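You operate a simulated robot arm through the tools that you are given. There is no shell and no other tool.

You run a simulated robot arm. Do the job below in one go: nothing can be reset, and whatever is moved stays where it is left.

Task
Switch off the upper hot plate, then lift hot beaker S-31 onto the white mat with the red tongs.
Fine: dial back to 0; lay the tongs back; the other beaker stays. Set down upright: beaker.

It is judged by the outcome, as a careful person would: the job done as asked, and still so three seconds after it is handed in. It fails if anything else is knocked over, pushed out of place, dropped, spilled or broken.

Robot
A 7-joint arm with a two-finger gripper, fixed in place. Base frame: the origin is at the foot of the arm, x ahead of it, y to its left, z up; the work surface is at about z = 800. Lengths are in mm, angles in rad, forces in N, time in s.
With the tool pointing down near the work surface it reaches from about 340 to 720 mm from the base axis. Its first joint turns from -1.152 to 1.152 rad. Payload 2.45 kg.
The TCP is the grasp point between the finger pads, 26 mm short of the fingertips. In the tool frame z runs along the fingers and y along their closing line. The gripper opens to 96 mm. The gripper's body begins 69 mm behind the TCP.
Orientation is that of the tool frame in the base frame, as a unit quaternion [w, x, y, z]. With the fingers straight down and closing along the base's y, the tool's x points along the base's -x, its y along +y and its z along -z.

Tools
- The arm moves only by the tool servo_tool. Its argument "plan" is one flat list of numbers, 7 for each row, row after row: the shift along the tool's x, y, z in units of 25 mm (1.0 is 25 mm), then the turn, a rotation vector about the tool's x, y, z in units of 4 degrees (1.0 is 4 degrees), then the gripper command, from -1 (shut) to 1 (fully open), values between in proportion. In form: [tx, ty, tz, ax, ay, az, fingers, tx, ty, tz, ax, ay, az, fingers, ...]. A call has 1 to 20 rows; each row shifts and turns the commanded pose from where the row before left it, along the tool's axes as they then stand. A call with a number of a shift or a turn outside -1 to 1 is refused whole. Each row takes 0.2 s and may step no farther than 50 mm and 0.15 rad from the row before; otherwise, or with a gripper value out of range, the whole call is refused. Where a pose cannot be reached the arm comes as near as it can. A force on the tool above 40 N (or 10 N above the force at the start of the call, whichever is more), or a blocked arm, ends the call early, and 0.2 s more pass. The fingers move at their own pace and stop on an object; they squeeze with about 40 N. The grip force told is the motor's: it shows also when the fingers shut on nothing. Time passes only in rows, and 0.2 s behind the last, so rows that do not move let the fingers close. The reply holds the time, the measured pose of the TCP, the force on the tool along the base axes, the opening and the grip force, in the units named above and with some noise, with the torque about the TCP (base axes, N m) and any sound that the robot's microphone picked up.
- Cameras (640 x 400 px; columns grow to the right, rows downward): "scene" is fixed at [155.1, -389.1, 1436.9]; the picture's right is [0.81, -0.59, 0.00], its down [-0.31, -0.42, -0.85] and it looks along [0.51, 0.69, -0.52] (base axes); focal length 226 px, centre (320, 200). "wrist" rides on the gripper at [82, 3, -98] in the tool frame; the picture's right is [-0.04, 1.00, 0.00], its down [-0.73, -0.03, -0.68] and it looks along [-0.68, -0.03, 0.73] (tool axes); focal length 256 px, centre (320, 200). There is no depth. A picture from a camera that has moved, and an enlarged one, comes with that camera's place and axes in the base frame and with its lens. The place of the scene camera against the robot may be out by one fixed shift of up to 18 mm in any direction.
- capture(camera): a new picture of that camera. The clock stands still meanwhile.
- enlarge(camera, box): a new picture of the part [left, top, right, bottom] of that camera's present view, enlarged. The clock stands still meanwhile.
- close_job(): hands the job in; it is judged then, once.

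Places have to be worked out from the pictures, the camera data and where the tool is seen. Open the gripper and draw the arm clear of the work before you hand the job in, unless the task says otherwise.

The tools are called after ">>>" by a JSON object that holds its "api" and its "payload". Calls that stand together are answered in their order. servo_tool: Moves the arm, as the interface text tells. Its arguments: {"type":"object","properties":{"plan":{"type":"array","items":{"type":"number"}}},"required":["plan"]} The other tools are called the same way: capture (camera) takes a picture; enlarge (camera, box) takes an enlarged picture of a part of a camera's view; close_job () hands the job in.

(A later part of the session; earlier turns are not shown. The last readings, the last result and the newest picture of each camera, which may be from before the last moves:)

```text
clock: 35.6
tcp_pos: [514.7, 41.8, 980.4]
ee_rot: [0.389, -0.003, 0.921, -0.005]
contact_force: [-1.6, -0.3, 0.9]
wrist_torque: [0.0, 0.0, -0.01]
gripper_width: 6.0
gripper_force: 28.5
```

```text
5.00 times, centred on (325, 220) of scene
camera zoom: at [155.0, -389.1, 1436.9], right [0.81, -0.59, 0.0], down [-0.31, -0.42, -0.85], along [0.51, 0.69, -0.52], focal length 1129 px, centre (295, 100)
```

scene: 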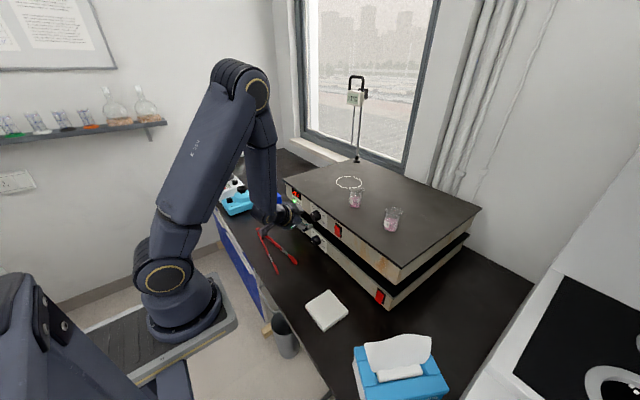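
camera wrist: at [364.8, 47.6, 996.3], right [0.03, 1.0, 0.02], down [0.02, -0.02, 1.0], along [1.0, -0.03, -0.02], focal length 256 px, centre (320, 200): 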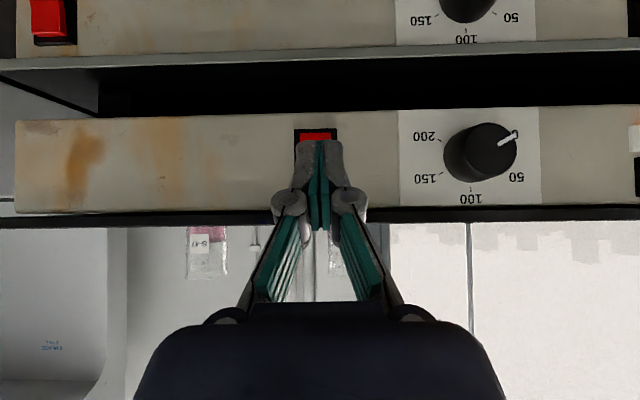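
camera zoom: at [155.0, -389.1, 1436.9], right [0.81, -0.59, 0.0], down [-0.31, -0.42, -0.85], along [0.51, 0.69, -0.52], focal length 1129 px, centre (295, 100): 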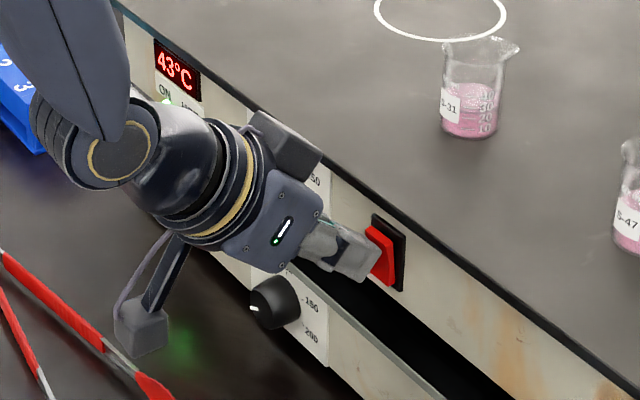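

Contact is light (1.6 N) and the finger linkage flexes a little at touch. I keep pressing in 2 mm steps.

>>> {"api": "servo_tool", "payload": {"plan": [-0.0558, 0, 0.0574, 0, 0, 0, -1, -0.0558, 0, 0.0574, 0, 0, 0, -1, -0.0558, 0, 0.0574, 0, 0, 0, -1]}}

>>> {"api": "enlarge", "payload": {"camera": "scene", "box": [280, 180, 370, 260]}}

```text
clock: 36.5
tcp_pos: [517.9, 40.9, 981.5]
ee_rot: [0.387, -0.003, 0.922, -0.005]
contact_force: [-11.5, 0.1, 7.1]
wrist_torque: [0.0, -0.13, 0.0]
gripper_width: 6.0
gripper_force: 28.5
stopped in row 3: the force on the tool passed its limit at 42 N (the readings are from after the stop); the commanded pose is now the measured one
```

```text
5.00 times, centred on (325, 220) of scene
camera zoom: at [154.6, -389.2, 1437.0], right [0.81, -0.59, 0.0], down [-0.31, -0.42, -0.85], along [0.51, 0.69, -0.52], focal length 1129 px, centre (295, 100)
```

zoom: 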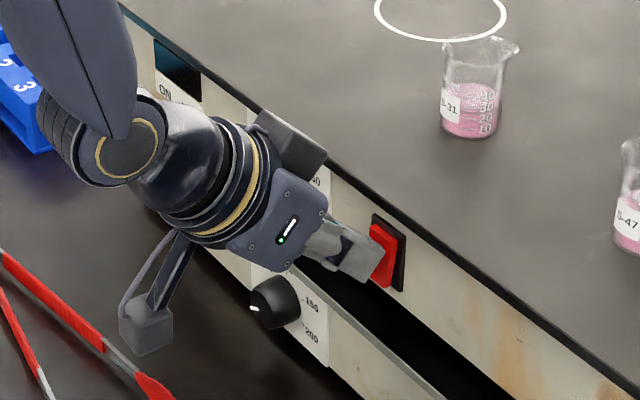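

The display went dark, so the rocker flipped. I back away and confirm.

>>> {"api": "servo_tool", "payload": {"plan": [0.28, 0, -0.287, 0, 0, 0, -1, 0.28, 0, -0.287, 0, 0, 0, -1, 0.28, 0, -0.287, 0, 0, 0, -1]}}

>>> {"api": "capture", "payload": {"camera": "wrist"}}

>>> {"api": "enlarge", "payload": {"camera": "scene", "box": [280, 180, 370, 260]}}

```text
clock: 37.3
tcp_pos: [491.8, 41.8, 981.7]
ee_rot: [0.387, -0.003, 0.922, -0.005]
contact_force: [0.4, 0.1, -0.1]
wrist_torque: [0.0, 0.02, 0.0]
gripper_width: 0.0
gripper_force: 28.2
out of reach, approached as far as the arm can: row 3
```

```text
taken
camera wrist: at [364.6, 45.0, 991.9], right [0.03, 1.0, 0.02], down [0.03, -0.02, 1.0], along [1.0, -0.03, -0.03], focal length 256 px, centre (320, 200)
```

wrist: 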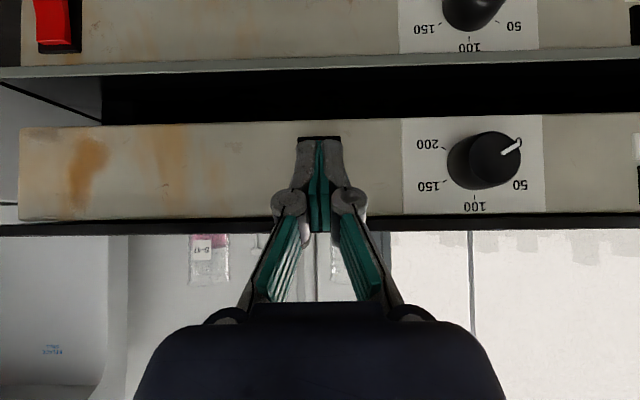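

```text
5.00 times, centred on (325, 220) of scene
camera zoom: at [155.1, -389.1, 1436.9], right [0.81, -0.59, 0.0], down [-0.31, -0.42, -0.85], along [0.51, 0.69, -0.52], focal length 1129 px, centre (295, 100)
```

zoom: 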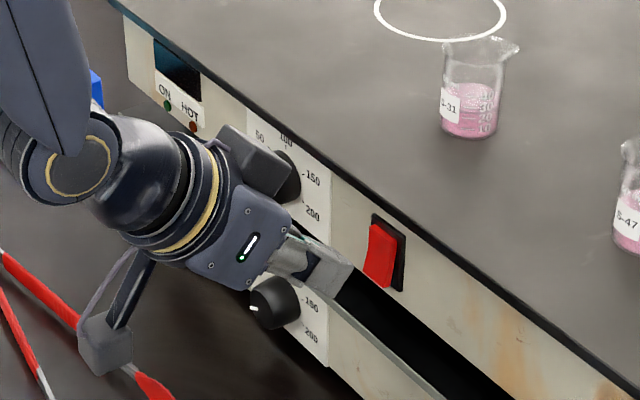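

The plate is off: both LEDs and the display are dark and the dial is at 0. I rise clear, straighten the tool to vertical, and go look at the tongs.

>>> {"api": "servo_tool", "payload": {"plan": [-0.717, 0, -0.697, 0, 0, 0, 0, -0.717, 0, -0.697, 0, 0, 0, 0, -0.717, 0, -0.697, 0, 0, 0, 0, -0.717, 0, -0.697, 0, 0, 0, 0, -0.717, 0, -0.697, 0, 0, 0, 0, 0, 0, 0, 0, 1, 0, 0, 0, 0, 0, 0, 1, 0, 0, 0, 0, 0, 0, 1, 0, 0, 0, 0, 0, 0, 1, 0, 0, 0, 0, 0, 0, 1, 0, 0, 0, 0, 0, 0, 1, 0, 0, 0, 0, 0, 0, 1, 0, 0, 0, 0, 0, 0, 1, 0, 0, 0, 0, 0, 0, 1, 0, 0, 0, 0, 0, 0, 1, 0, 0, 0, 0, 0, 0, 1, 0, 0, 0, 0, 0, 0, 0.5, 0, 0]}}

```text
clock: 40.9
tcp_pos: [495.6, 36.6, 1108.1]
ee_rot: [0.12, 0.012, 0.992, -0.031]
contact_force: [-1.0, -0.4, 0.0]
wrist_torque: [0.02, -0.05, 0.02]
gripper_width: 47.9
gripper_force: 0.0
out of reach, approached as far as the arm can: row 7, 9, 12, 14
```

The tool still has about 14° of residual tilt. I correct to vertical, then carry the arm over toward the tongs at a safe height.

>>> {"api": "servo_tool", "payload": {"plan": [0, 0, 0, -0.22, 0.86, -0.086, 0, 0, 0, 0, -0.22, 0.86, -0.086, 0, 0, 0, 0, -0.22, 0.86, -0.086, 0, 0, 0, 0, -0.22, 0.86, -0.086, 0, 0.35, 0.957, 0, 0, 0, 0, 0, 0.35, 0.957, 0, 0, 0, 0, 0, 0.35, 0.957, 0, 0, 0, 0, 0, 0.35, 0.957, 0, 0, 0, 0, 0, 0.35, 0.957, 0, 0, 0, 0, 0, 0.35, 0.957, 0, 0, 0, 0, 0, 0.35, 0.957, 0, 0, 0, 0, 0, 0.35, 0.957, 0, 0, 0, 0, 0, 0.35, 0.957, 0, 0, 0, 0, 0, 0.35, 0.957, 0, 0, 0, 0, 0]}}

```text
clock: 43.9
tcp_pos: [408.2, 272.2, 1109.7]
ee_rot: [0.0, 0.001, 1.0, -0.001]
contact_force: [0.3, 0.2, -0.1]
wrist_torque: [0.02, -0.03, 0.01]
gripper_width: 47.8
gripper_force: 0.0
```

The tool is vertical at (408, 272, 1110). I yaw it +90° about its own z so the camera sits on the hinge side and the closing line runs along base x.

>>> {"api": "servo_tool", "payload": {"plan": [0, 0, 0, 0, 0, 1, 0, 0, 0, 0, 0, 0, 1, 0, 0, 0, 0, 0, 0, 1, 0, 0, 0, 0, 0, 0, 1, 0, 0, 0, 0, 0, 0, 1, 0, 0, 0, 0, 0, 0, 1, 0, 0, 0, 0, 0, 0, 1, 0, 0, 0, 0, 0, 0, 1, 0, 0, 0, 0, 0, 0, 1, 0, 0, 0, 0, 0, 0, 1, 0, 0, 0, 0, 0, 0, 1, 0, 0, 0, 0, 0, 0, 1, 0, 0, 0, 0, 0, 0, 1, 0, 0, 0, 0, 0, 0, 1, 0, 0, 0, 0, 0, 0, 1, 0, 0, 0, 0, 0, 0, 1, 0, 0, 0, 0, 0, 0, 1, 0, 0, 0, 0, 0, 0, 1, 0]}}

>>> {"api": "capture", "payload": {"camera": "wrist"}}

>>> {"api": "capture", "payload": {"camera": "scene"}}

```text
clock: 47.7
tcp_pos: [406.5, 274.4, 1107.2]
ee_rot: [0.001, 0.588, 0.809, 0.0]
contact_force: [0.5, 0.2, 0.0]
wrist_torque: [0.0, -0.03, 0.02]
gripper_width: 48.0
gripper_force: 0.0
```

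```text
taken
camera wrist: at [384.5, 352.5, 1205.3], right [0.96, 0.27, 0.0], down [0.2, -0.71, 0.68], along [0.18, -0.66, -0.73], focal length 256 px, centre (320, 200)
```

wrist: 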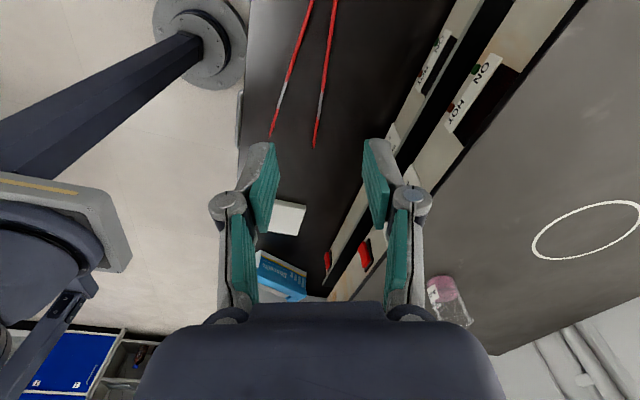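

```text
taken
```

scene: 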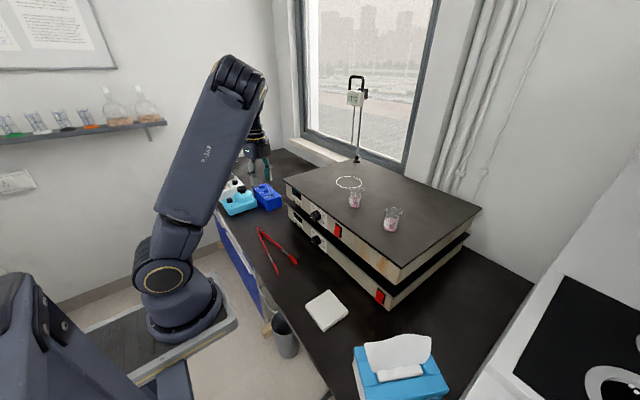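

The tips work out at roughly (360, 116) and (438, 114), about 77 mm apart. I finish the yaw and slide toward +y so the camera can see the whole tongs including the hinge.

>>> {"api": "servo_tool", "payload": {"plan": [0, 0, 0, 0, 0, 1, 0, 0, 0, 0, 0, 0, 1, 0, 0, 0, 0, 0, 0, 1, 0, 0, 0, 0, 0, 0, 1, 0, 0, 0, 0, 0, 0, 0.5, 0, 0.9, -0.1, 0, 0, 0, 0, 0, 0.9, -0.1, 0, 0, 0, 0, 0, 0.9, -0.1, 0, 0, 0, 0, 0, 0.9, 0, 0, 0, 0, 0, 0]}}

>>> {"api": "capture", "payload": {"camera": "wrist"}}

```text
clock: 49.7
tcp_pos: [398.4, 364.2, 1108.2]
ee_rot: [0.0, 0.708, 0.706, 0.0]
contact_force: [-0.1, 0.2, 0.3]
wrist_torque: [-0.01, 0.0, -0.04]
gripper_width: 48.0
gripper_force: 0.0
```

```text
taken
camera wrist: at [401.0, 446.0, 1206.1], right [1.0, -0.04, 0.0], down [-0.03, -0.73, 0.68], along [-0.03, -0.68, -0.73], focal length 256 px, centre (320, 200)
```

wrist: 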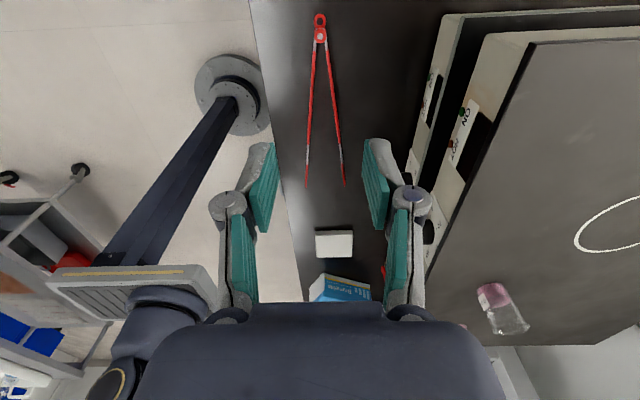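

>>> {"api": "enlarge", "payload": {"camera": "wrist", "box": [280, 0, 370, 100]}}

>>> {"api": "enlarge", "payload": {"camera": "wrist", "box": [280, 90, 370, 200]}}

>>> {"api": "enlarge", "payload": {"camera": "scene", "box": [245, 215, 310, 285]}}

```text
4.00 times, centred on (325, 50) of wrist
camera zoom: at [401.0, 446.0, 1206.1], right [1.0, -0.04, 0.0], down [-0.03, -0.73, 0.68], along [-0.03, -0.68, -0.73], focal length 1024 px, centre (300, 800)
```

zoom: 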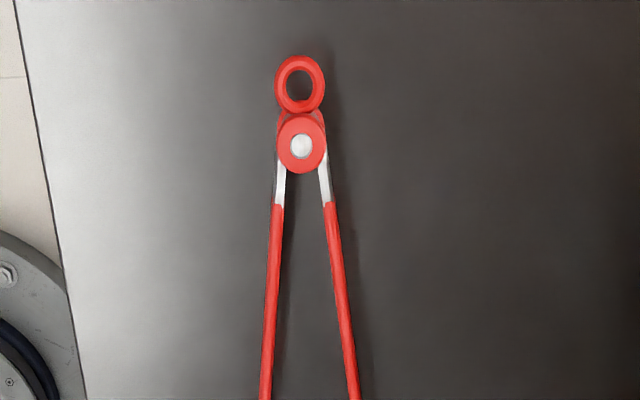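

```text
3.64 times, centred on (325, 145) of wrist
camera zoom: at [401.0, 446.0, 1206.1], right [1.0, -0.04, 0.0], down [-0.03, -0.73, 0.68], along [-0.03, -0.68, -0.73], focal length 931 px, centre (302, 400)
```

zoom: 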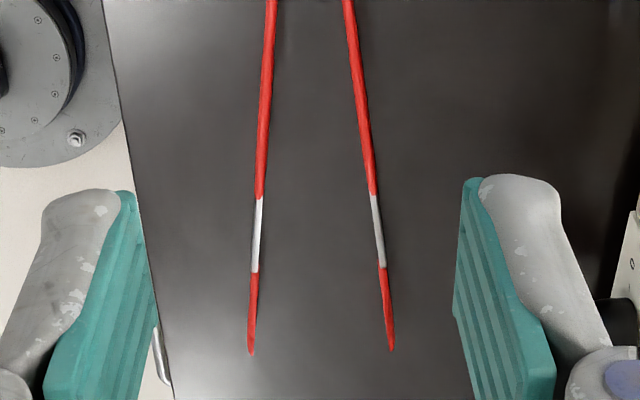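

```text
5.71 times, centred on (278, 250) of scene
camera zoom: at [155.0, -389.2, 1436.9], right [0.81, -0.59, 0.0], down [-0.31, -0.42, -0.85], along [0.51, 0.69, -0.52], focal length 1291 px, centre (563, -86)
```

zoom: 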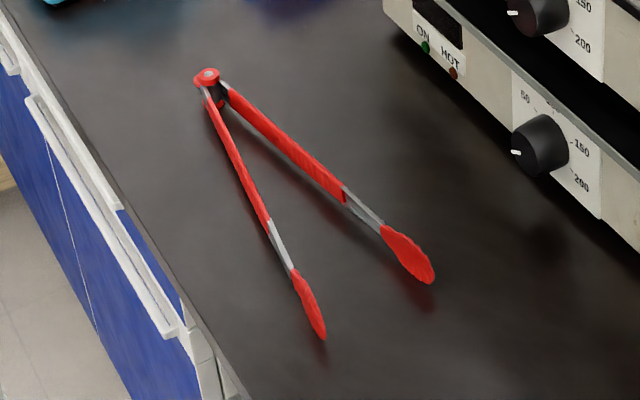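

The tongs lie on edge: pivot at about (398, 373), arms splayed about 8.6° each side, tips at x≈357 and 436, y≈115. I'll grip both handle arms about 120 mm from the pivot (y≈252). I move above that point and check the height.

>>> {"api": "servo_tool", "payload": {"plan": [-0.45, -0.004, 0.9, 0, 0, 0, 0.4, -0.45, -0.004, 0.9, 0, 0, 0, 0.4, -0.45, -0.004, 0.9, 0, 0, 0, 0.4, -0.45, -0.004, 0.9, 0, 0, 0, 0.4, -0.45, -0.004, 0.9, 0, 0, 0, 0.4, -0.45, -0.004, 0.9, 0, 0, 0, 0.4, -0.45, -0.004, 0.9, 0, 0, 0, 0.4, -0.45, -0.004, 0.9, 0, 0, 0, 0.4, -0.45, -0.004, 0.9, 0, 0, 0, 0.4, -0.45, -0.004, 0.9, 0, 0, 0, 0.4]}}

>>> {"api": "capture", "payload": {"camera": "wrist"}}

>>> {"api": "enlarge", "payload": {"camera": "scene", "box": [235, 195, 315, 285]}}

```text
clock: 51.9
tcp_pos: [396.9, 253.0, 882.9]
ee_rot: [0.001, 0.707, 0.708, 0.001]
contact_force: [-0.1, -0.3, 1.0]
wrist_torque: [0.0, -0.01, -0.01]
gripper_width: 67.0
gripper_force: 0.1
```

```text
taken
camera wrist: at [400.4, 335.2, 981.0], right [1.0, -0.04, 0.0], down [-0.03, -0.73, 0.68], along [-0.03, -0.68, -0.73], focal length 256 px, centre (320, 200)
```

wrist: 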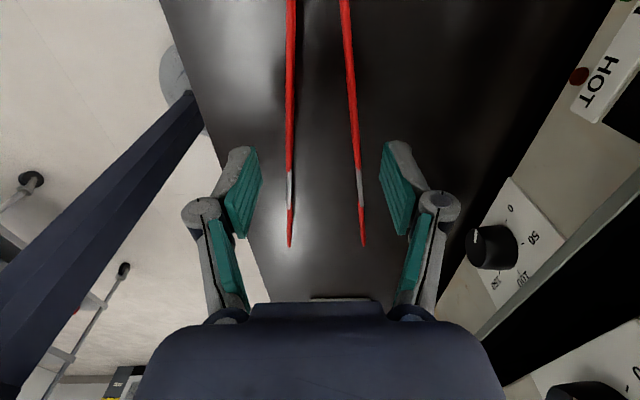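

```text
4.44 times, centred on (275, 240) of scene
camera zoom: at [155.1, -389.1, 1436.9], right [0.81, -0.59, 0.0], down [-0.31, -0.42, -0.85], along [0.51, 0.69, -0.52], focal length 1004 px, centre (520, 22)
```

zoom: 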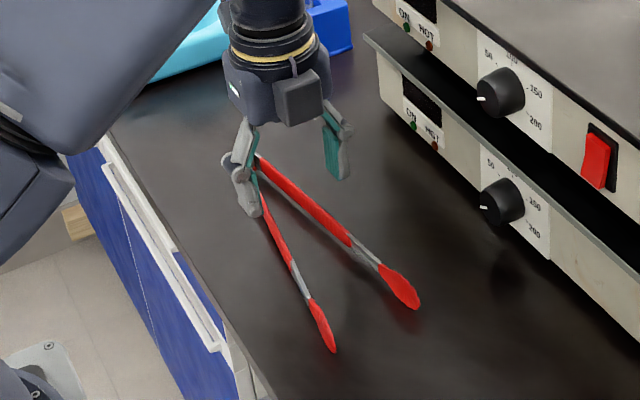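

I zoom on the tips here so I can triangulate their height against the earlier view.

>>> {"api": "enlarge", "payload": {"camera": "wrist", "box": [270, 150, 390, 260]}}

>>> {"api": "enlarge", "payload": {"camera": "wrist", "box": [270, 0, 390, 110]}}

```text
3.64 times, centred on (330, 205) of wrist
camera zoom: at [400.4, 335.2, 981.0], right [1.0, -0.04, 0.0], down [-0.03, -0.73, 0.68], along [-0.03, -0.68, -0.73], focal length 931 px, centre (284, 182)
```

zoom: 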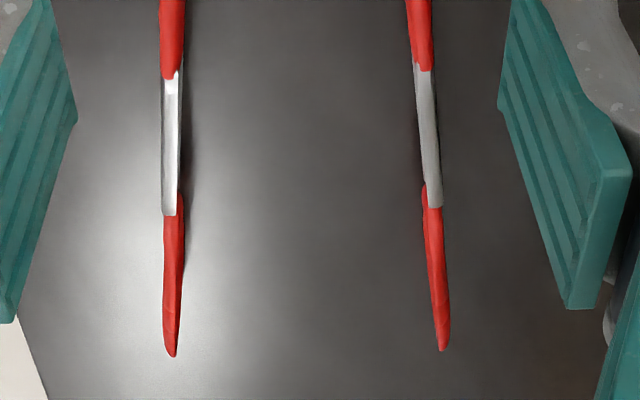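

```text
3.64 times, centred on (330, 55) of wrist
camera zoom: at [400.4, 335.2, 981.0], right [1.0, -0.04, 0.0], down [-0.03, -0.73, 0.68], along [-0.03, -0.68, -0.73], focal length 931 px, centre (284, 727)
```

zoom: 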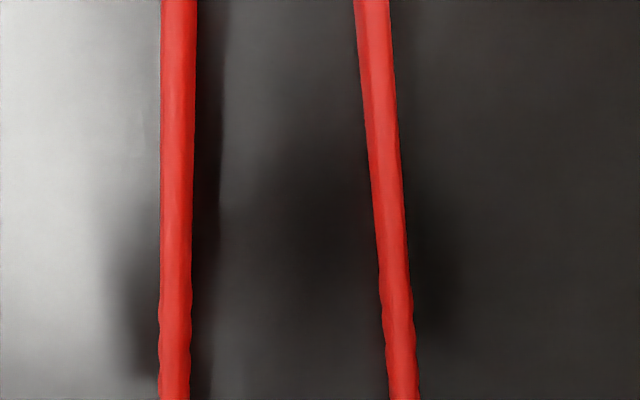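

The tongs' upper edges are at z≈822, so the arms span z≈803–822. I descend to TCP z≈829, with the fingertips just above the bench and outside both arms.

>>> {"api": "servo_tool", "payload": {"plan": [0, 0.02, 0.72, 0, 0, 0, 0.4, 0, 0.02, 0.72, 0, 0, 0, 0.4, 0, 0, 0.68, 0, 0, 0, 0.4]}}

>>> {"api": "capture", "payload": {"camera": "wrist"}}

>>> {"api": "enlarge", "payload": {"camera": "scene", "box": [235, 195, 315, 285]}}

```text
clock: 52.7
tcp_pos: [398.4, 252.6, 831.0]
ee_rot: [0.0, 0.708, 0.707, -0.001]
contact_force: [0.2, 0.5, -0.2]
wrist_torque: [-0.03, 0.01, 0.0]
gripper_width: 67.4
gripper_force: 0.1
```

```text
taken
camera wrist: at [400.4, 333.5, 928.7], right [1.0, -0.04, 0.0], down [-0.03, -0.73, 0.68], along [-0.03, -0.68, -0.73], focal length 256 px, centre (320, 200)
```

wrist: 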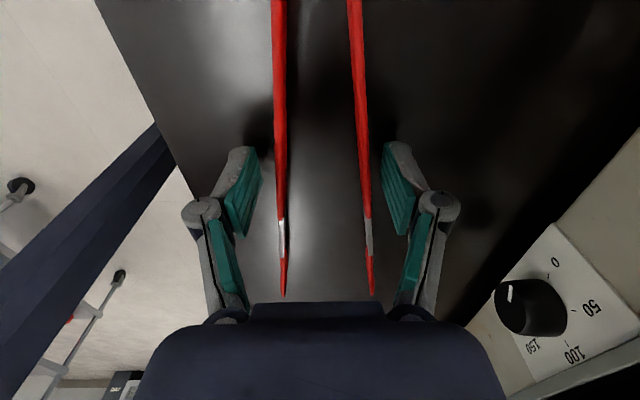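

```text
4.44 times, centred on (275, 240) of scene
camera zoom: at [155.1, -389.1, 1436.9], right [0.81, -0.59, 0.0], down [-0.31, -0.42, -0.85], along [0.51, 0.69, -0.52], focal length 1004 px, centre (520, 22)
```

zoom: 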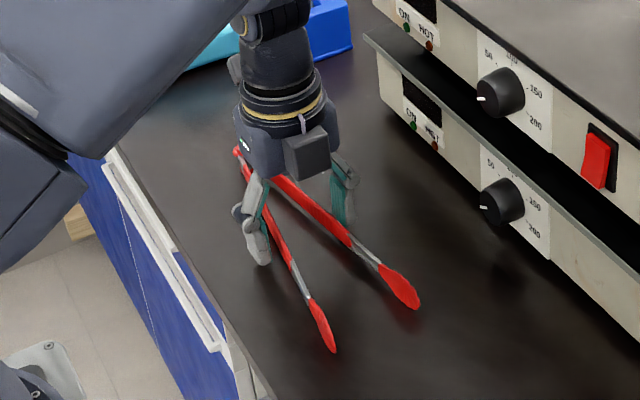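

The fingers straddle both arms. I go 2 mm lower and close partway to about 40 mm to feel the arms' spring.

>>> {"api": "servo_tool", "payload": {"plan": [0, 0, 0.08, 0, 0, 0, 0.4, 0, 0, 0, 0, 0, 0, -0.17, 0, 0, 0, 0, 0, 0, -0.17, 0, 0, 0, 0, 0, 0, -0.17]}}

>>> {"api": "capture", "payload": {"camera": "wrist"}}

```text
clock: 53.7
tcp_pos: [397.0, 252.1, 828.5]
ee_rot: [0.001, 0.707, 0.707, -0.001]
contact_force: [1.0, 0.0, -1.5]
wrist_torque: [0.0, 0.01, -0.04]
gripper_width: 38.5
gripper_force: 0.0
```

```text
taken
camera wrist: at [400.8, 333.2, 926.3], right [1.0, -0.04, 0.0], down [-0.03, -0.73, 0.68], along [-0.03, -0.68, -0.73], focal length 256 px, centre (320, 200)
```

wrist: 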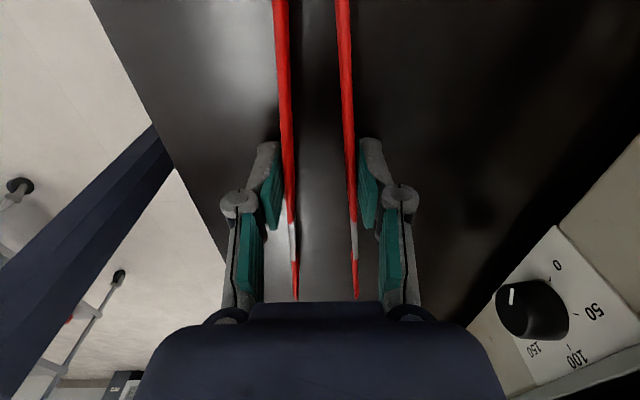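

The arms followed the fingers in with almost no resistance. I close fully to see where they stop and what force appears.

>>> {"api": "servo_tool", "payload": {"plan": [0, 0, 0, 0, 0, 0, -0.4, 0, 0, 0, 0, 0, 0, -0.4, 0, 0, 0, 0, 0, 0, -0.4]}}

>>> {"api": "servo_tool", "payload": {"plan": [0, 0, 0, 0, 0, 0, -1, 0, 0, 0, 0, 0, 0, -1, 0, 0, 0, 0, 0, 0, -1]}}

>>> {"api": "capture", "payload": {"camera": "wrist"}}

>>> {"api": "enlarge", "payload": {"camera": "scene", "box": [235, 195, 315, 285]}}

```text
clock: 54.5
tcp_pos: [399.3, 251.9, 828.1]
ee_rot: [0.001, 0.707, 0.707, -0.001]
contact_force: [0.1, -1.0, -0.1]
wrist_torque: [-0.11, 0.0, -0.01]
gripper_width: 28.3
gripper_force: 5.3
```

```text
clock: 55.3
tcp_pos: [399.7, 251.6, 828.5]
ee_rot: [0.002, 0.707, 0.707, -0.001]
contact_force: [0.2, 0.1, 0.1]
wrist_torque: [0.0, -0.02, -0.04]
gripper_width: 9.9
gripper_force: 37.3
```

```text
taken
camera wrist: at [400.8, 333.3, 926.4], right [1.0, -0.04, 0.0], down [-0.03, -0.73, 0.68], along [-0.03, -0.68, -0.73], focal length 256 px, centre (320, 200)
```

wrist: 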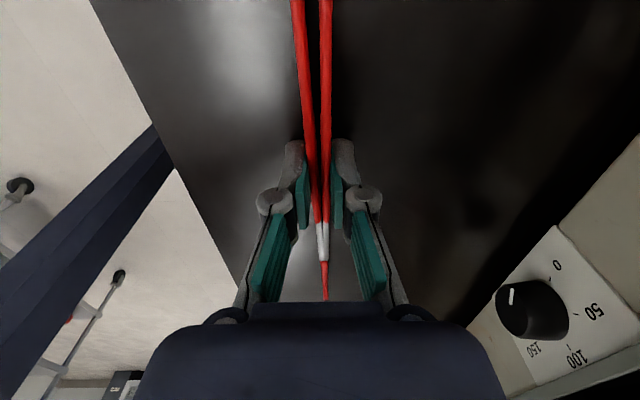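

```text
4.44 times, centred on (275, 240) of scene
camera zoom: at [155.1, -389.1, 1436.9], right [0.81, -0.59, 0.0], down [-0.31, -0.42, -0.85], along [0.51, 0.69, -0.52], focal length 1004 px, centre (520, 22)
```

zoom: 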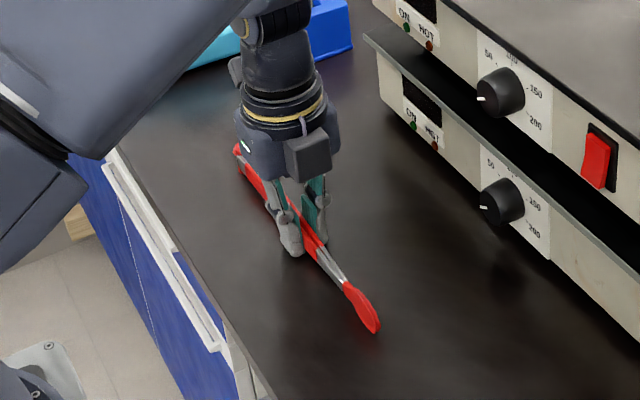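

The spring shows about 5 N at 28 mm, and the tips meet at a grip of 9.9 mm. With the tongs fully squeezed, I lift them 25 mm and check that the hold stays level.

>>> {"api": "servo_tool", "payload": {"plan": [0, 0, -0.4, 0, 0, 0, -1, 0, 0, -0.6, 0, 0, 0, -1, 0, 0, 0, 0, 0, 0, -1]}}

>>> {"api": "capture", "payload": {"camera": "wrist"}}

>>> {"api": "enlarge", "payload": {"camera": "scene", "box": [235, 195, 315, 285]}}

```text
clock: 56.1
tcp_pos: [399.4, 252.6, 853.3]
ee_rot: [-0.001, 0.708, 0.707, -0.001]
contact_force: [-0.8, 0.2, -1.7]
wrist_torque: [0.02, -0.01, -0.02]
gripper_width: 9.9
gripper_force: 37.2
```

```text
taken
camera wrist: at [401.0, 333.5, 950.7], right [1.0, -0.04, 0.0], down [-0.03, -0.73, 0.68], along [-0.03, -0.68, -0.73], focal length 256 px, centre (320, 200)
```

wrist: 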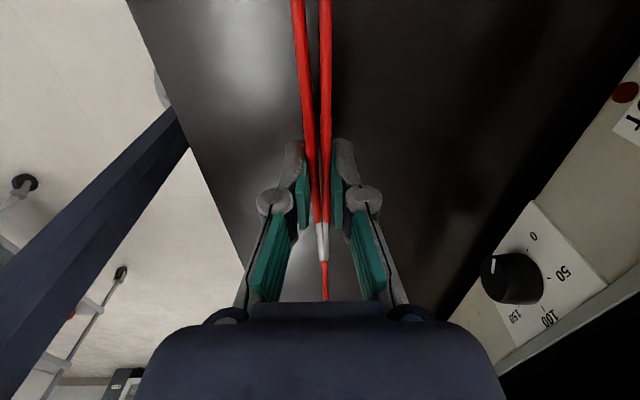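

```text
4.44 times, centred on (275, 240) of scene
camera zoom: at [155.1, -389.1, 1436.9], right [0.81, -0.59, 0.0], down [-0.31, -0.42, -0.85], along [0.51, 0.69, -0.52], focal length 1004 px, centre (520, 22)
```

zoom: 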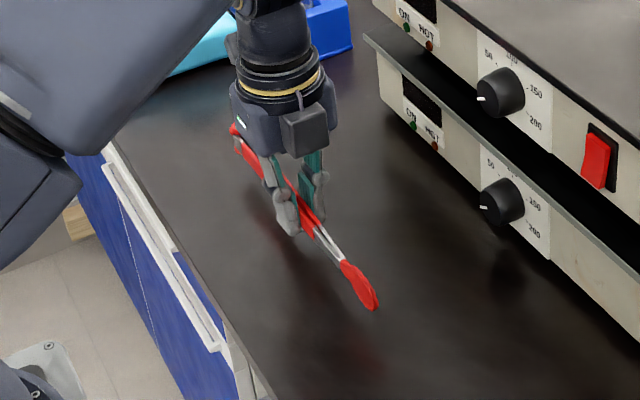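

The tongs are held level. I test the half-open hold here, only 25 mm above the bench, at the opening I need around the beaker (w≈36 mm).

>>> {"api": "servo_tool", "payload": {"plan": [0, 0, 0.5, 0, 0, 0, -1, 0, 0, 0, 0, 0, 0, -0.6, 0, 0, 0, 0, 0, 0, -0.4, 0, 0, 0, 0, 0, 0, -0.25, 0, 0, 0, 0, 0, 0, -0.25, 0, 0, 0, 0, 0, 0, -0.25]}}

>>> {"api": "capture", "payload": {"camera": "wrist"}}

>>> {"api": "enlarge", "payload": {"camera": "scene", "box": [235, 195, 315, 285]}}

```text
clock: 57.5
tcp_pos: [399.1, 251.3, 840.7]
ee_rot: [0.002, 0.707, 0.707, -0.001]
contact_force: [-0.4, 0.2, -0.9]
wrist_torque: [0.01, 0.01, -0.02]
gripper_width: 34.3
gripper_force: 4.1
```

```text
taken
camera wrist: at [402.1, 332.7, 939.0], right [1.0, -0.04, 0.0], down [-0.03, -0.73, 0.68], along [-0.03, -0.68, -0.73], focal length 256 px, centre (320, 200)
```

wrist: 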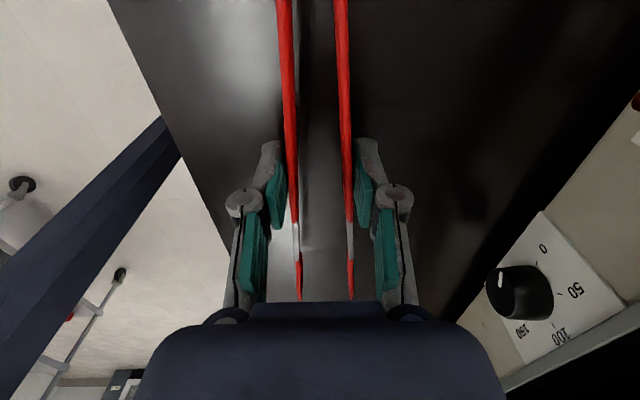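

```text
4.44 times, centred on (275, 240) of scene
camera zoom: at [155.1, -389.1, 1436.9], right [0.81, -0.59, 0.0], down [-0.31, -0.42, -0.85], along [0.51, 0.69, -0.52], focal length 1004 px, centre (520, 22)
```

zoom: 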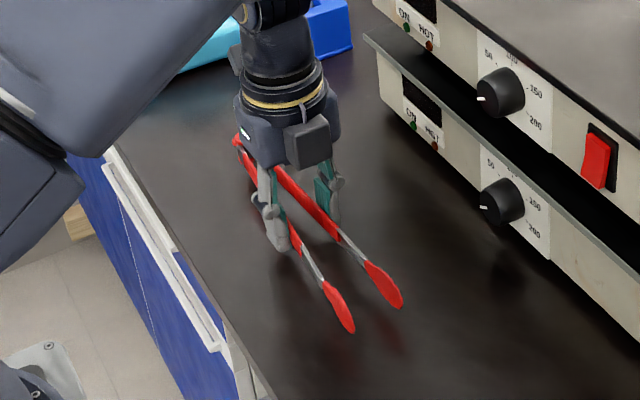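

The half-open tongs are held steadily at w=34.3 mm, 4 N. I zoom on the tips to measure the actual gap.

>>> {"api": "enlarge", "payload": {"camera": "wrist", "box": [270, 190, 380, 310]}}

>>> {"api": "enlarge", "payload": {"camera": "scene", "box": [275, 235, 315, 285]}}

```text
3.33 times, centred on (325, 250) of wrist
camera zoom: at [402.1, 332.7, 939.0], right [1.0, -0.04, 0.0], down [-0.03, -0.73, 0.68], along [-0.03, -0.68, -0.73], focal length 853 px, centre (303, 33)
```

zoom: 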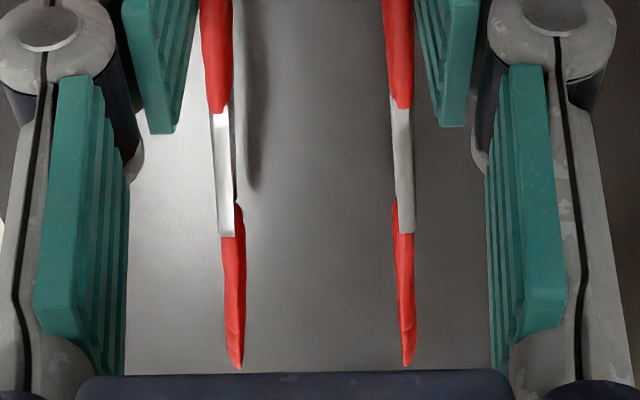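

```text
8.00 times, centred on (295, 260) of scene
camera zoom: at [155.1, -389.1, 1436.9], right [0.81, -0.59, 0.0], down [-0.31, -0.42, -0.85], along [0.51, 0.69, -0.52], focal length 1807 px, centre (520, -280)
```

zoom: 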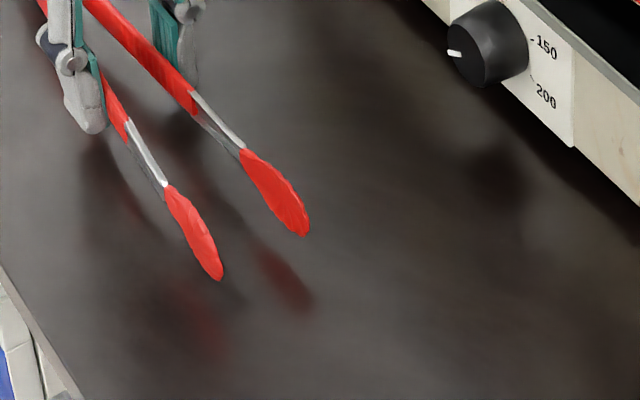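

Measured: the tip gap is only about 38 mm inside at w=34, and the beaker is about 40 mm across, so I need w≈43 (inside gap about 54 mm). I lower to near the bench and test holding at that opening.

>>> {"api": "servo_tool", "payload": {"plan": [0, 0, 0.3, 0, 0, 0, -0.25, 0, 0, 0, 0, 0, 0, -0.18, 0, 0, 0, 0, 0, 0, -0.12, 0, 0, 0, 0, 0, 0, -0.08, 0, 0, 0, 0, 0, 0, -0.08, 0, 0, 0, 0, 0, 0, -0.08, 0, 0, 0, 0, 0, 0, -0.08]}}

>>> {"api": "enlarge", "payload": {"camera": "wrist", "box": [270, 190, 380, 310]}}

>>> {"api": "enlarge", "payload": {"camera": "scene", "box": [240, 215, 315, 290]}}

```text
clock: 59.1
tcp_pos: [399.7, 252.8, 835.4]
ee_rot: [0.001, 0.707, 0.707, -0.001]
contact_force: [0.0, -0.5, -0.9]
wrist_torque: [0.01, 0.01, 0.0]
gripper_width: 42.2
gripper_force: 4.1
```

```text
3.33 times, centred on (325, 250) of wrist
camera zoom: at [402.1, 333.3, 932.2], right [1.0, -0.04, 0.0], down [-0.03, -0.73, 0.68], along [-0.03, -0.68, -0.73], focal length 853 px, centre (303, 33)
```

zoom: 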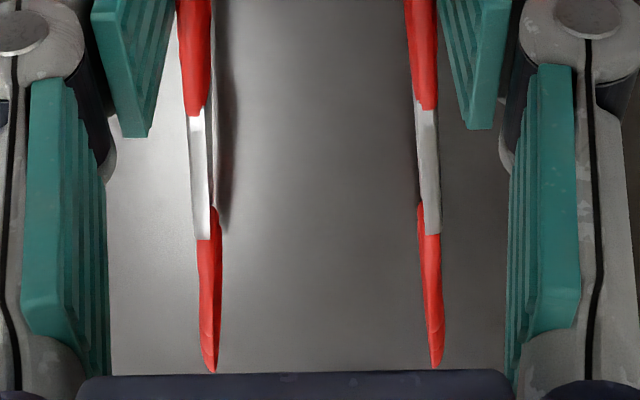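

```text
5.33 times, centred on (278, 252) of scene
camera zoom: at [155.1, -389.1, 1436.9], right [0.81, -0.59, 0.0], down [-0.31, -0.42, -0.85], along [0.51, 0.69, -0.52], focal length 1204 px, centre (547, -80)
```

zoom: 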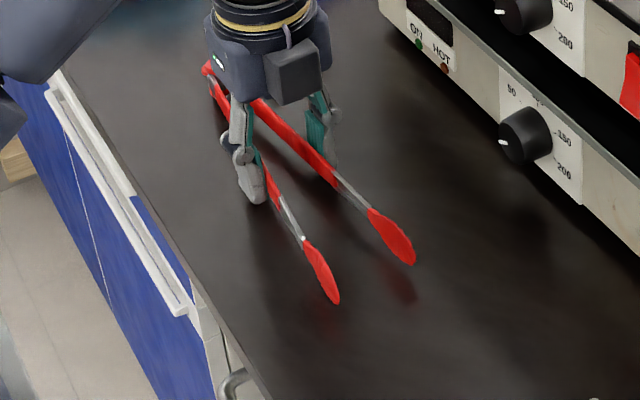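

The hold is steady, with a gap of about 52 mm. I squeeze fully for transport and lift high.

>>> {"api": "servo_tool", "payload": {"plan": [0, 0, 0, 0, 0, 0, -0.4, 0, 0, 0, 0, 0, 0, -1, 0, 0, 0, 0, 0, 0, -1, 0, 0, -0.5, 0, 0, 0, -1, 0, 0, -1, 0, 0, 0, -1, 0, 0, -1, 0, 0, 0, -1, 0, 0, -1, 0, 0, 0, -1, 0, 0, -1, 0, 0, 0, -1, 0, 0, -1, 0, 0, 0, -1, 0, 0, -1, 0, 0, 0, -1, 0, 0, -1, 0, 0, 0, -1, 0, 0, -1, 0, 0, 0, -1, 0, 0, -1, 0, 0, 0, -1, 0, 0, -1, 0, 0, 0, -1, 0, 0, -1, 0, 0, 0, -1, 0, 0, -0.5, 0, 0, 0, -1]}}

>>> {"api": "capture", "payload": {"camera": "scene"}}

```text
clock: 62.5
tcp_pos: [400.7, 253.1, 1133.8]
ee_rot: [0.0, 0.707, 0.707, -0.001]
contact_force: [0.1, -0.6, -1.6]
wrist_torque: [-0.01, 0.03, 0.0]
gripper_width: 9.6
gripper_force: 38.0
```

```text
taken
```

scene: 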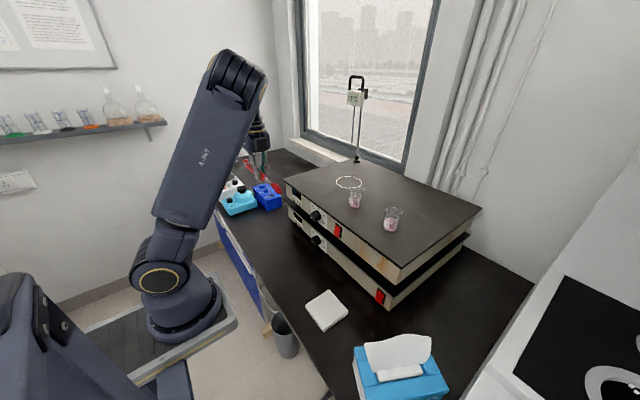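

Lifted to z≈1134 with the tongs held firmly. I turn the tool back −90° so the tips point toward +x.

>>> {"api": "servo_tool", "payload": {"plan": [0, 0, 0, 0, 0, -1, -1, 0, 0, 0, 0, 0, -1, -1, 0, 0, 0, 0, 0, -1, -1, 0, 0, 0, 0, 0, -1, -1, 0, 0, 0, 0, 0, -1, -1, 0, 0, 0, 0, 0, -1, -1, 0, 0, 0, 0, 0, -1, -1, 0, 0, 0, 0, 0, -1, -1, 0, 0, 0, 0, 0, -1, -1, 0, 0, 0, 0, 0, -1, -1, 0, 0, 0, 0, 0, -1, -1, 0, 0, 0, 0, 0, -1, -1, 0, 0, 0, 0, 0, -1, -1, 0, 0, 0, 0, 0, -1, -1, 0, 0, 0, 0, 0, -1, -1, 0, 0, 0, 0, 0, -1, -1, 0, 0, 0, 0, 0, -1, -1, 0, 0, 0, 0, 0, -1, -1, 0, 0, 0, 0, 0, -1, -1, 0, 0, 0, 0, 0, -1, -1]}}

```text
clock: 66.7
tcp_pos: [399.2, 251.5, 1132.2]
ee_rot: [0.001, 0.087, 0.996, -0.001]
contact_force: [-0.1, 0.2, -1.7]
wrist_torque: [0.03, -0.03, -0.04]
gripper_width: 10.2
gripper_force: 37.7
```

>>> {"api": "servo_tool", "payload": {"plan": [0, 0, 0, 0, 0, -1, -1, 0, 0, 0, 0, 0, -1, -1, 0, 0, 0, 0, 0, -0.5, -1, -0.15, -0.925, 0, 0, 0, 0, -1, -0.15, -0.925, 0, 0, 0, 0, -1, -0.15, -0.925, 0, 0, 0, 0, -1, -0.15, -0.925, 0, 0, 0, 0, -1, -0.15, -0.925, 0, 0, 0, 0, -1, -0.15, -0.925, 0, 0, 0, 0, -1, -0.15, -0.925, 0, 0, 0, 0, -1, -0.15, -0.925, 0, 0, 0, 0, -1]}}

>>> {"api": "capture", "payload": {"camera": "wrist"}}

>>> {"api": "capture", "payload": {"camera": "scene"}}

```text
clock: 69.1
tcp_pos: [429.0, 68.0, 1132.0]
ee_rot: [0.0, 0.0, 1.0, -0.001]
contact_force: [1.1, 0.2, -1.3]
wrist_torque: [-0.01, 0.02, -0.02]
gripper_width: 9.9
gripper_force: 37.1
```

```text
taken
camera wrist: at [346.3, 71.0, 1230.0], right [0.04, 1.0, 0.0], down [0.73, -0.03, 0.68], along [0.68, -0.03, -0.73], focal length 256 px, centre (320, 200)
```

wrist: 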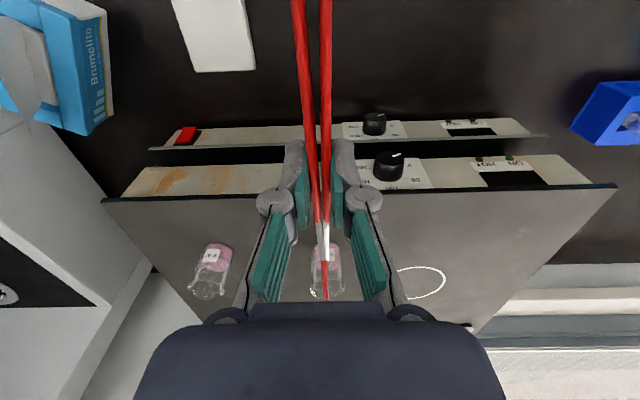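

```text
taken
```

scene: 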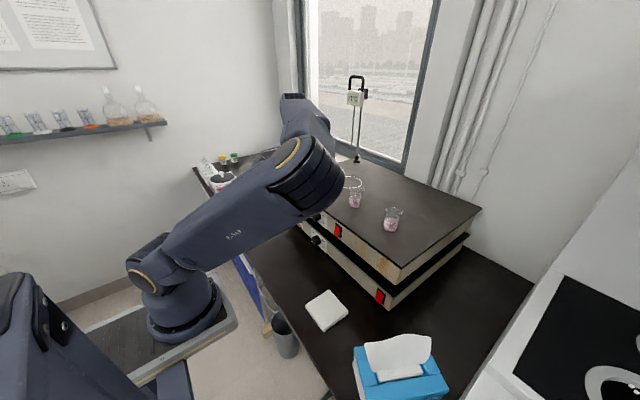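

The tips point at S-31 from above and look well aligned. I zoom in for a precise position.

>>> {"api": "enlarge", "payload": {"camera": "wrist", "box": [280, 200, 370, 305]}}

>>> {"api": "enlarge", "payload": {"camera": "wrist", "box": [160, 0, 270, 80]}}

>>> {"api": "enlarge", "payload": {"camera": "scene", "box": [325, 165, 415, 245]}}

```text
3.81 times, centred on (325, 252) of wrist
camera zoom: at [346.3, 71.0, 1230.0], right [0.04, 1.0, 0.0], down [0.73, -0.03, 0.68], along [0.68, -0.03, -0.73], focal length 975 px, centre (301, 0)
```

zoom: 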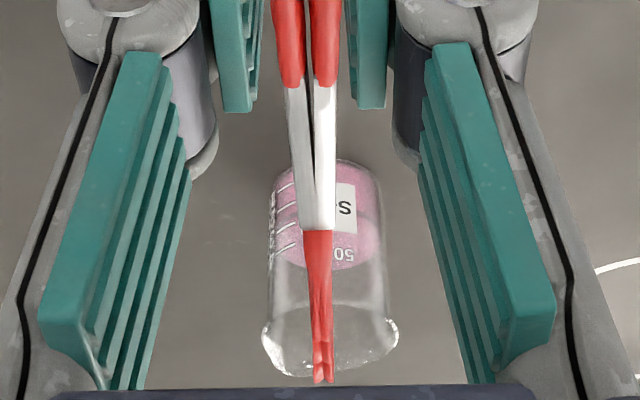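

```text
5.00 times, centred on (215, 40) of wrist
camera zoom: at [346.3, 71.0, 1230.0], right [0.04, 1.0, 0.0], down [0.73, -0.03, 0.68], along [0.68, -0.03, -0.73], focal length 1280 px, centre (845, 1000)
```

zoom: 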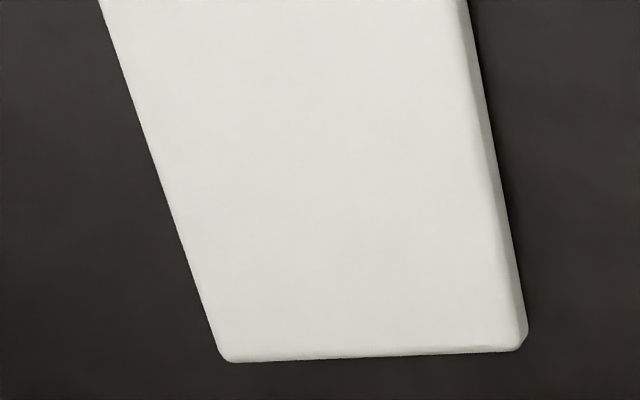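

```text
5.00 times, centred on (370, 205) of scene
camera zoom: at [155.1, -389.1, 1436.9], right [0.81, -0.59, 0.0], down [-0.31, -0.42, -0.85], along [0.51, 0.69, -0.52], focal length 1129 px, centre (70, 175)
```

zoom: 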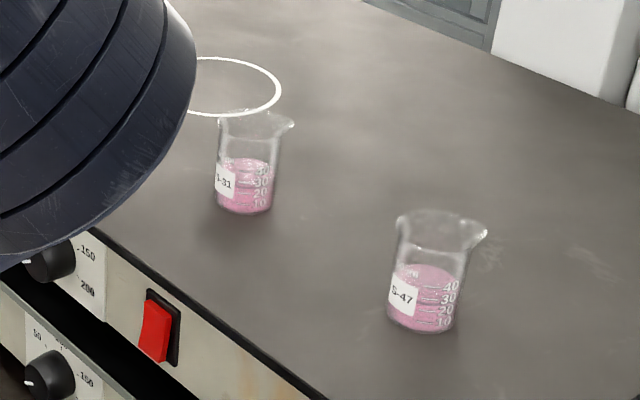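

Two views agree: the plate surface is at z≈1010, and S-31 is centred near (651, 68), about 39.5 mm across and 63 mm tall. The mat spans roughly x 370–462, y −127…−34. I descend in front of the beaker to TCP z≈1058, then open the tongs to the tested width.

>>> {"api": "servo_tool", "payload": {"plan": [0, 0, 0.74, 0, 0, 0, -1, 0, 0, 0.74, 0, 0, 0, -1, 0, 0, 0.74, 0, 0, 0, -1, 0, 0, 0.74, 0, 0, 0, -1, 0, 0, 0, 0, 0, 0, -0.6, 0, 0, 0, 0, 0, 0, -0.4, 0, 0, 0, 0, 0, 0, -0.25, 0, 0, 0, 0, 0, 0, -0.15, 0, 0, 0, 0, 0, 0, -0.08, 0, 0, 0, 0, 0, 0, -0.08]}}

>>> {"api": "capture", "payload": {"camera": "wrist"}}

>>> {"api": "enlarge", "payload": {"camera": "scene", "box": [300, 160, 420, 250]}}

```text
clock: 71.3
tcp_pos: [431.2, 67.0, 1060.0]
ee_rot: [0.0, 0.0, 1.0, -0.001]
contact_force: [0.7, 0.3, -1.4]
wrist_torque: [0.0, 0.0, 0.02]
gripper_width: 42.3
gripper_force: 3.8
```

```text
taken
camera wrist: at [347.5, 70.5, 1157.4], right [0.04, 1.0, 0.0], down [0.73, -0.03, 0.68], along [0.68, -0.03, -0.73], focal length 256 px, centre (320, 200)
```

wrist: 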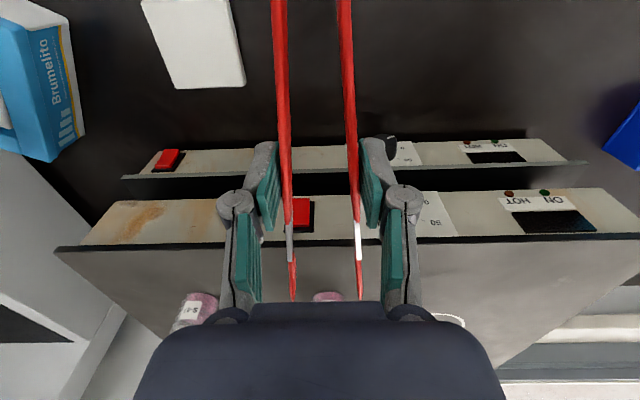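

```text
4.44 times, centred on (360, 205) of scene
camera zoom: at [155.1, -389.1, 1436.9], right [0.81, -0.59, 0.0], down [-0.31, -0.42, -0.85], along [0.51, 0.69, -0.52], focal length 1004 px, centre (142, 178)
```

zoom: 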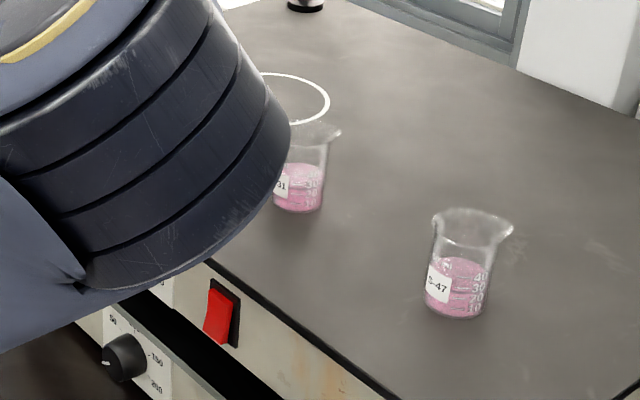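

The tips straddle the beaker's bearing symmetrically (tip midpoint u≈326.5, beaker u≈328). I advance 60 mm slowly and look again.

>>> {"api": "servo_tool", "payload": {"plan": [-0.48, 0.01, 0, 0, 0, 0, -0.08, -0.48, 0.01, 0, 0, 0, 0, -0.08, -0.48, 0, 0, 0, 0, 0, -0.08, -0.48, 0, 0, 0, 0, 0, -0.08, -0.48, 0, 0, 0, 0, 0, -0.08]}}

>>> {"api": "capture", "payload": {"camera": "wrist"}}

>>> {"api": "enlarge", "payload": {"camera": "scene", "box": [300, 160, 420, 250]}}

```text
clock: 72.5
tcp_pos: [490.1, 68.3, 1058.7]
ee_rot: [0.0, 0.0, 1.0, -0.001]
contact_force: [0.0, -0.6, -0.8]
wrist_torque: [0.02, 0.02, 0.02]
gripper_width: 42.1
gripper_force: 4.6
```

```text
taken
camera wrist: at [407.9, 71.2, 1156.4], right [0.04, 1.0, 0.0], down [0.73, -0.03, 0.68], along [0.68, -0.03, -0.73], focal length 256 px, centre (320, 200)
```

wrist: 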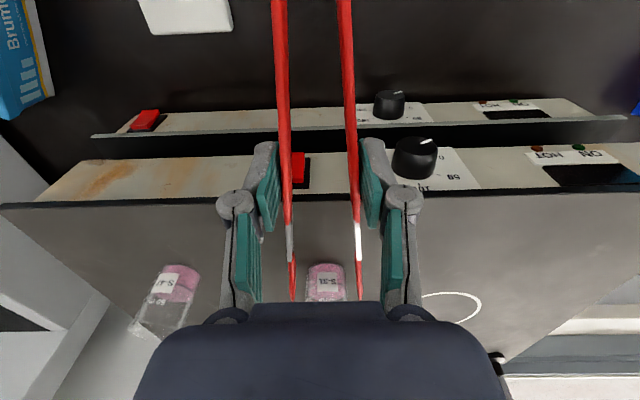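

```text
4.44 times, centred on (360, 205) of scene
camera zoom: at [155.1, -389.1, 1436.9], right [0.81, -0.59, 0.0], down [-0.31, -0.42, -0.85], along [0.51, 0.69, -0.52], focal length 1004 px, centre (142, 178)
```

zoom: 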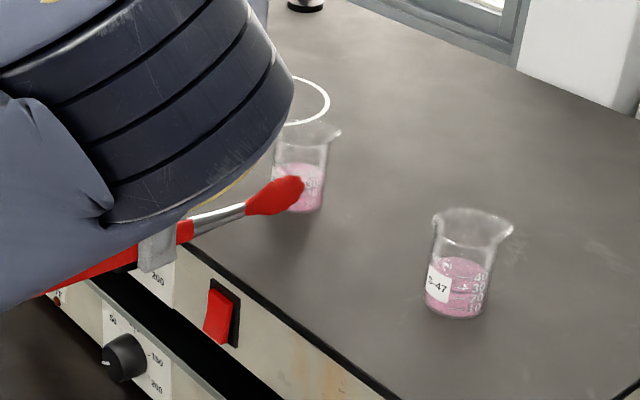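

The tip ends are at x≈630, with the beaker centre confirmed at (651, 66–68), centred between the tips. I advance the last 34 mm so the pads sit beside the beaker's middle.

>>> {"api": "servo_tool", "payload": {"plan": [-0.34, 0, 0, 0, 0, 0, -0.08, -0.34, 0, 0, 0, 0, 0, -0.08, -0.34, 0, 0, 0, 0, 0, -0.08, -0.34, 0, 0, 0, 0, 0, -0.08]}}

>>> {"api": "capture", "payload": {"camera": "wrist"}}

>>> {"api": "enlarge", "payload": {"camera": "scene", "box": [320, 170, 400, 230]}}

```text
clock: 73.5
tcp_pos: [524.0, 67.7, 1059.7]
ee_rot: [0.001, 0.0, 1.0, -0.001]
contact_force: [-0.5, 0.6, -1.6]
wrist_torque: [0.0, 0.0, -0.02]
gripper_width: 42.1
gripper_force: 4.3
```

```text
taken
camera wrist: at [441.3, 70.6, 1156.6], right [0.04, 1.0, 0.0], down [0.73, -0.03, 0.68], along [0.68, -0.03, -0.73], focal length 256 px, centre (320, 200)
```

wrist: 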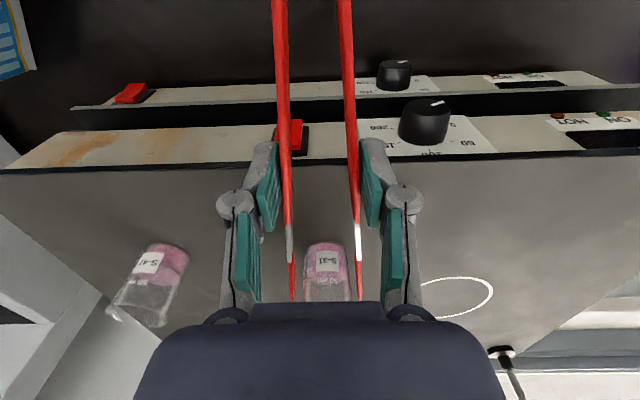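

```text
6.67 times, centred on (360, 200) of scene
camera zoom: at [155.1, -389.1, 1436.9], right [0.81, -0.59, 0.0], down [-0.31, -0.42, -0.85], along [0.51, 0.69, -0.52], focal length 1506 px, centre (53, 200)
```

zoom: 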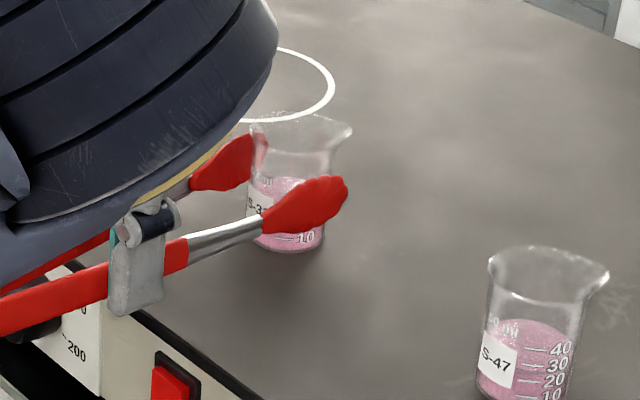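

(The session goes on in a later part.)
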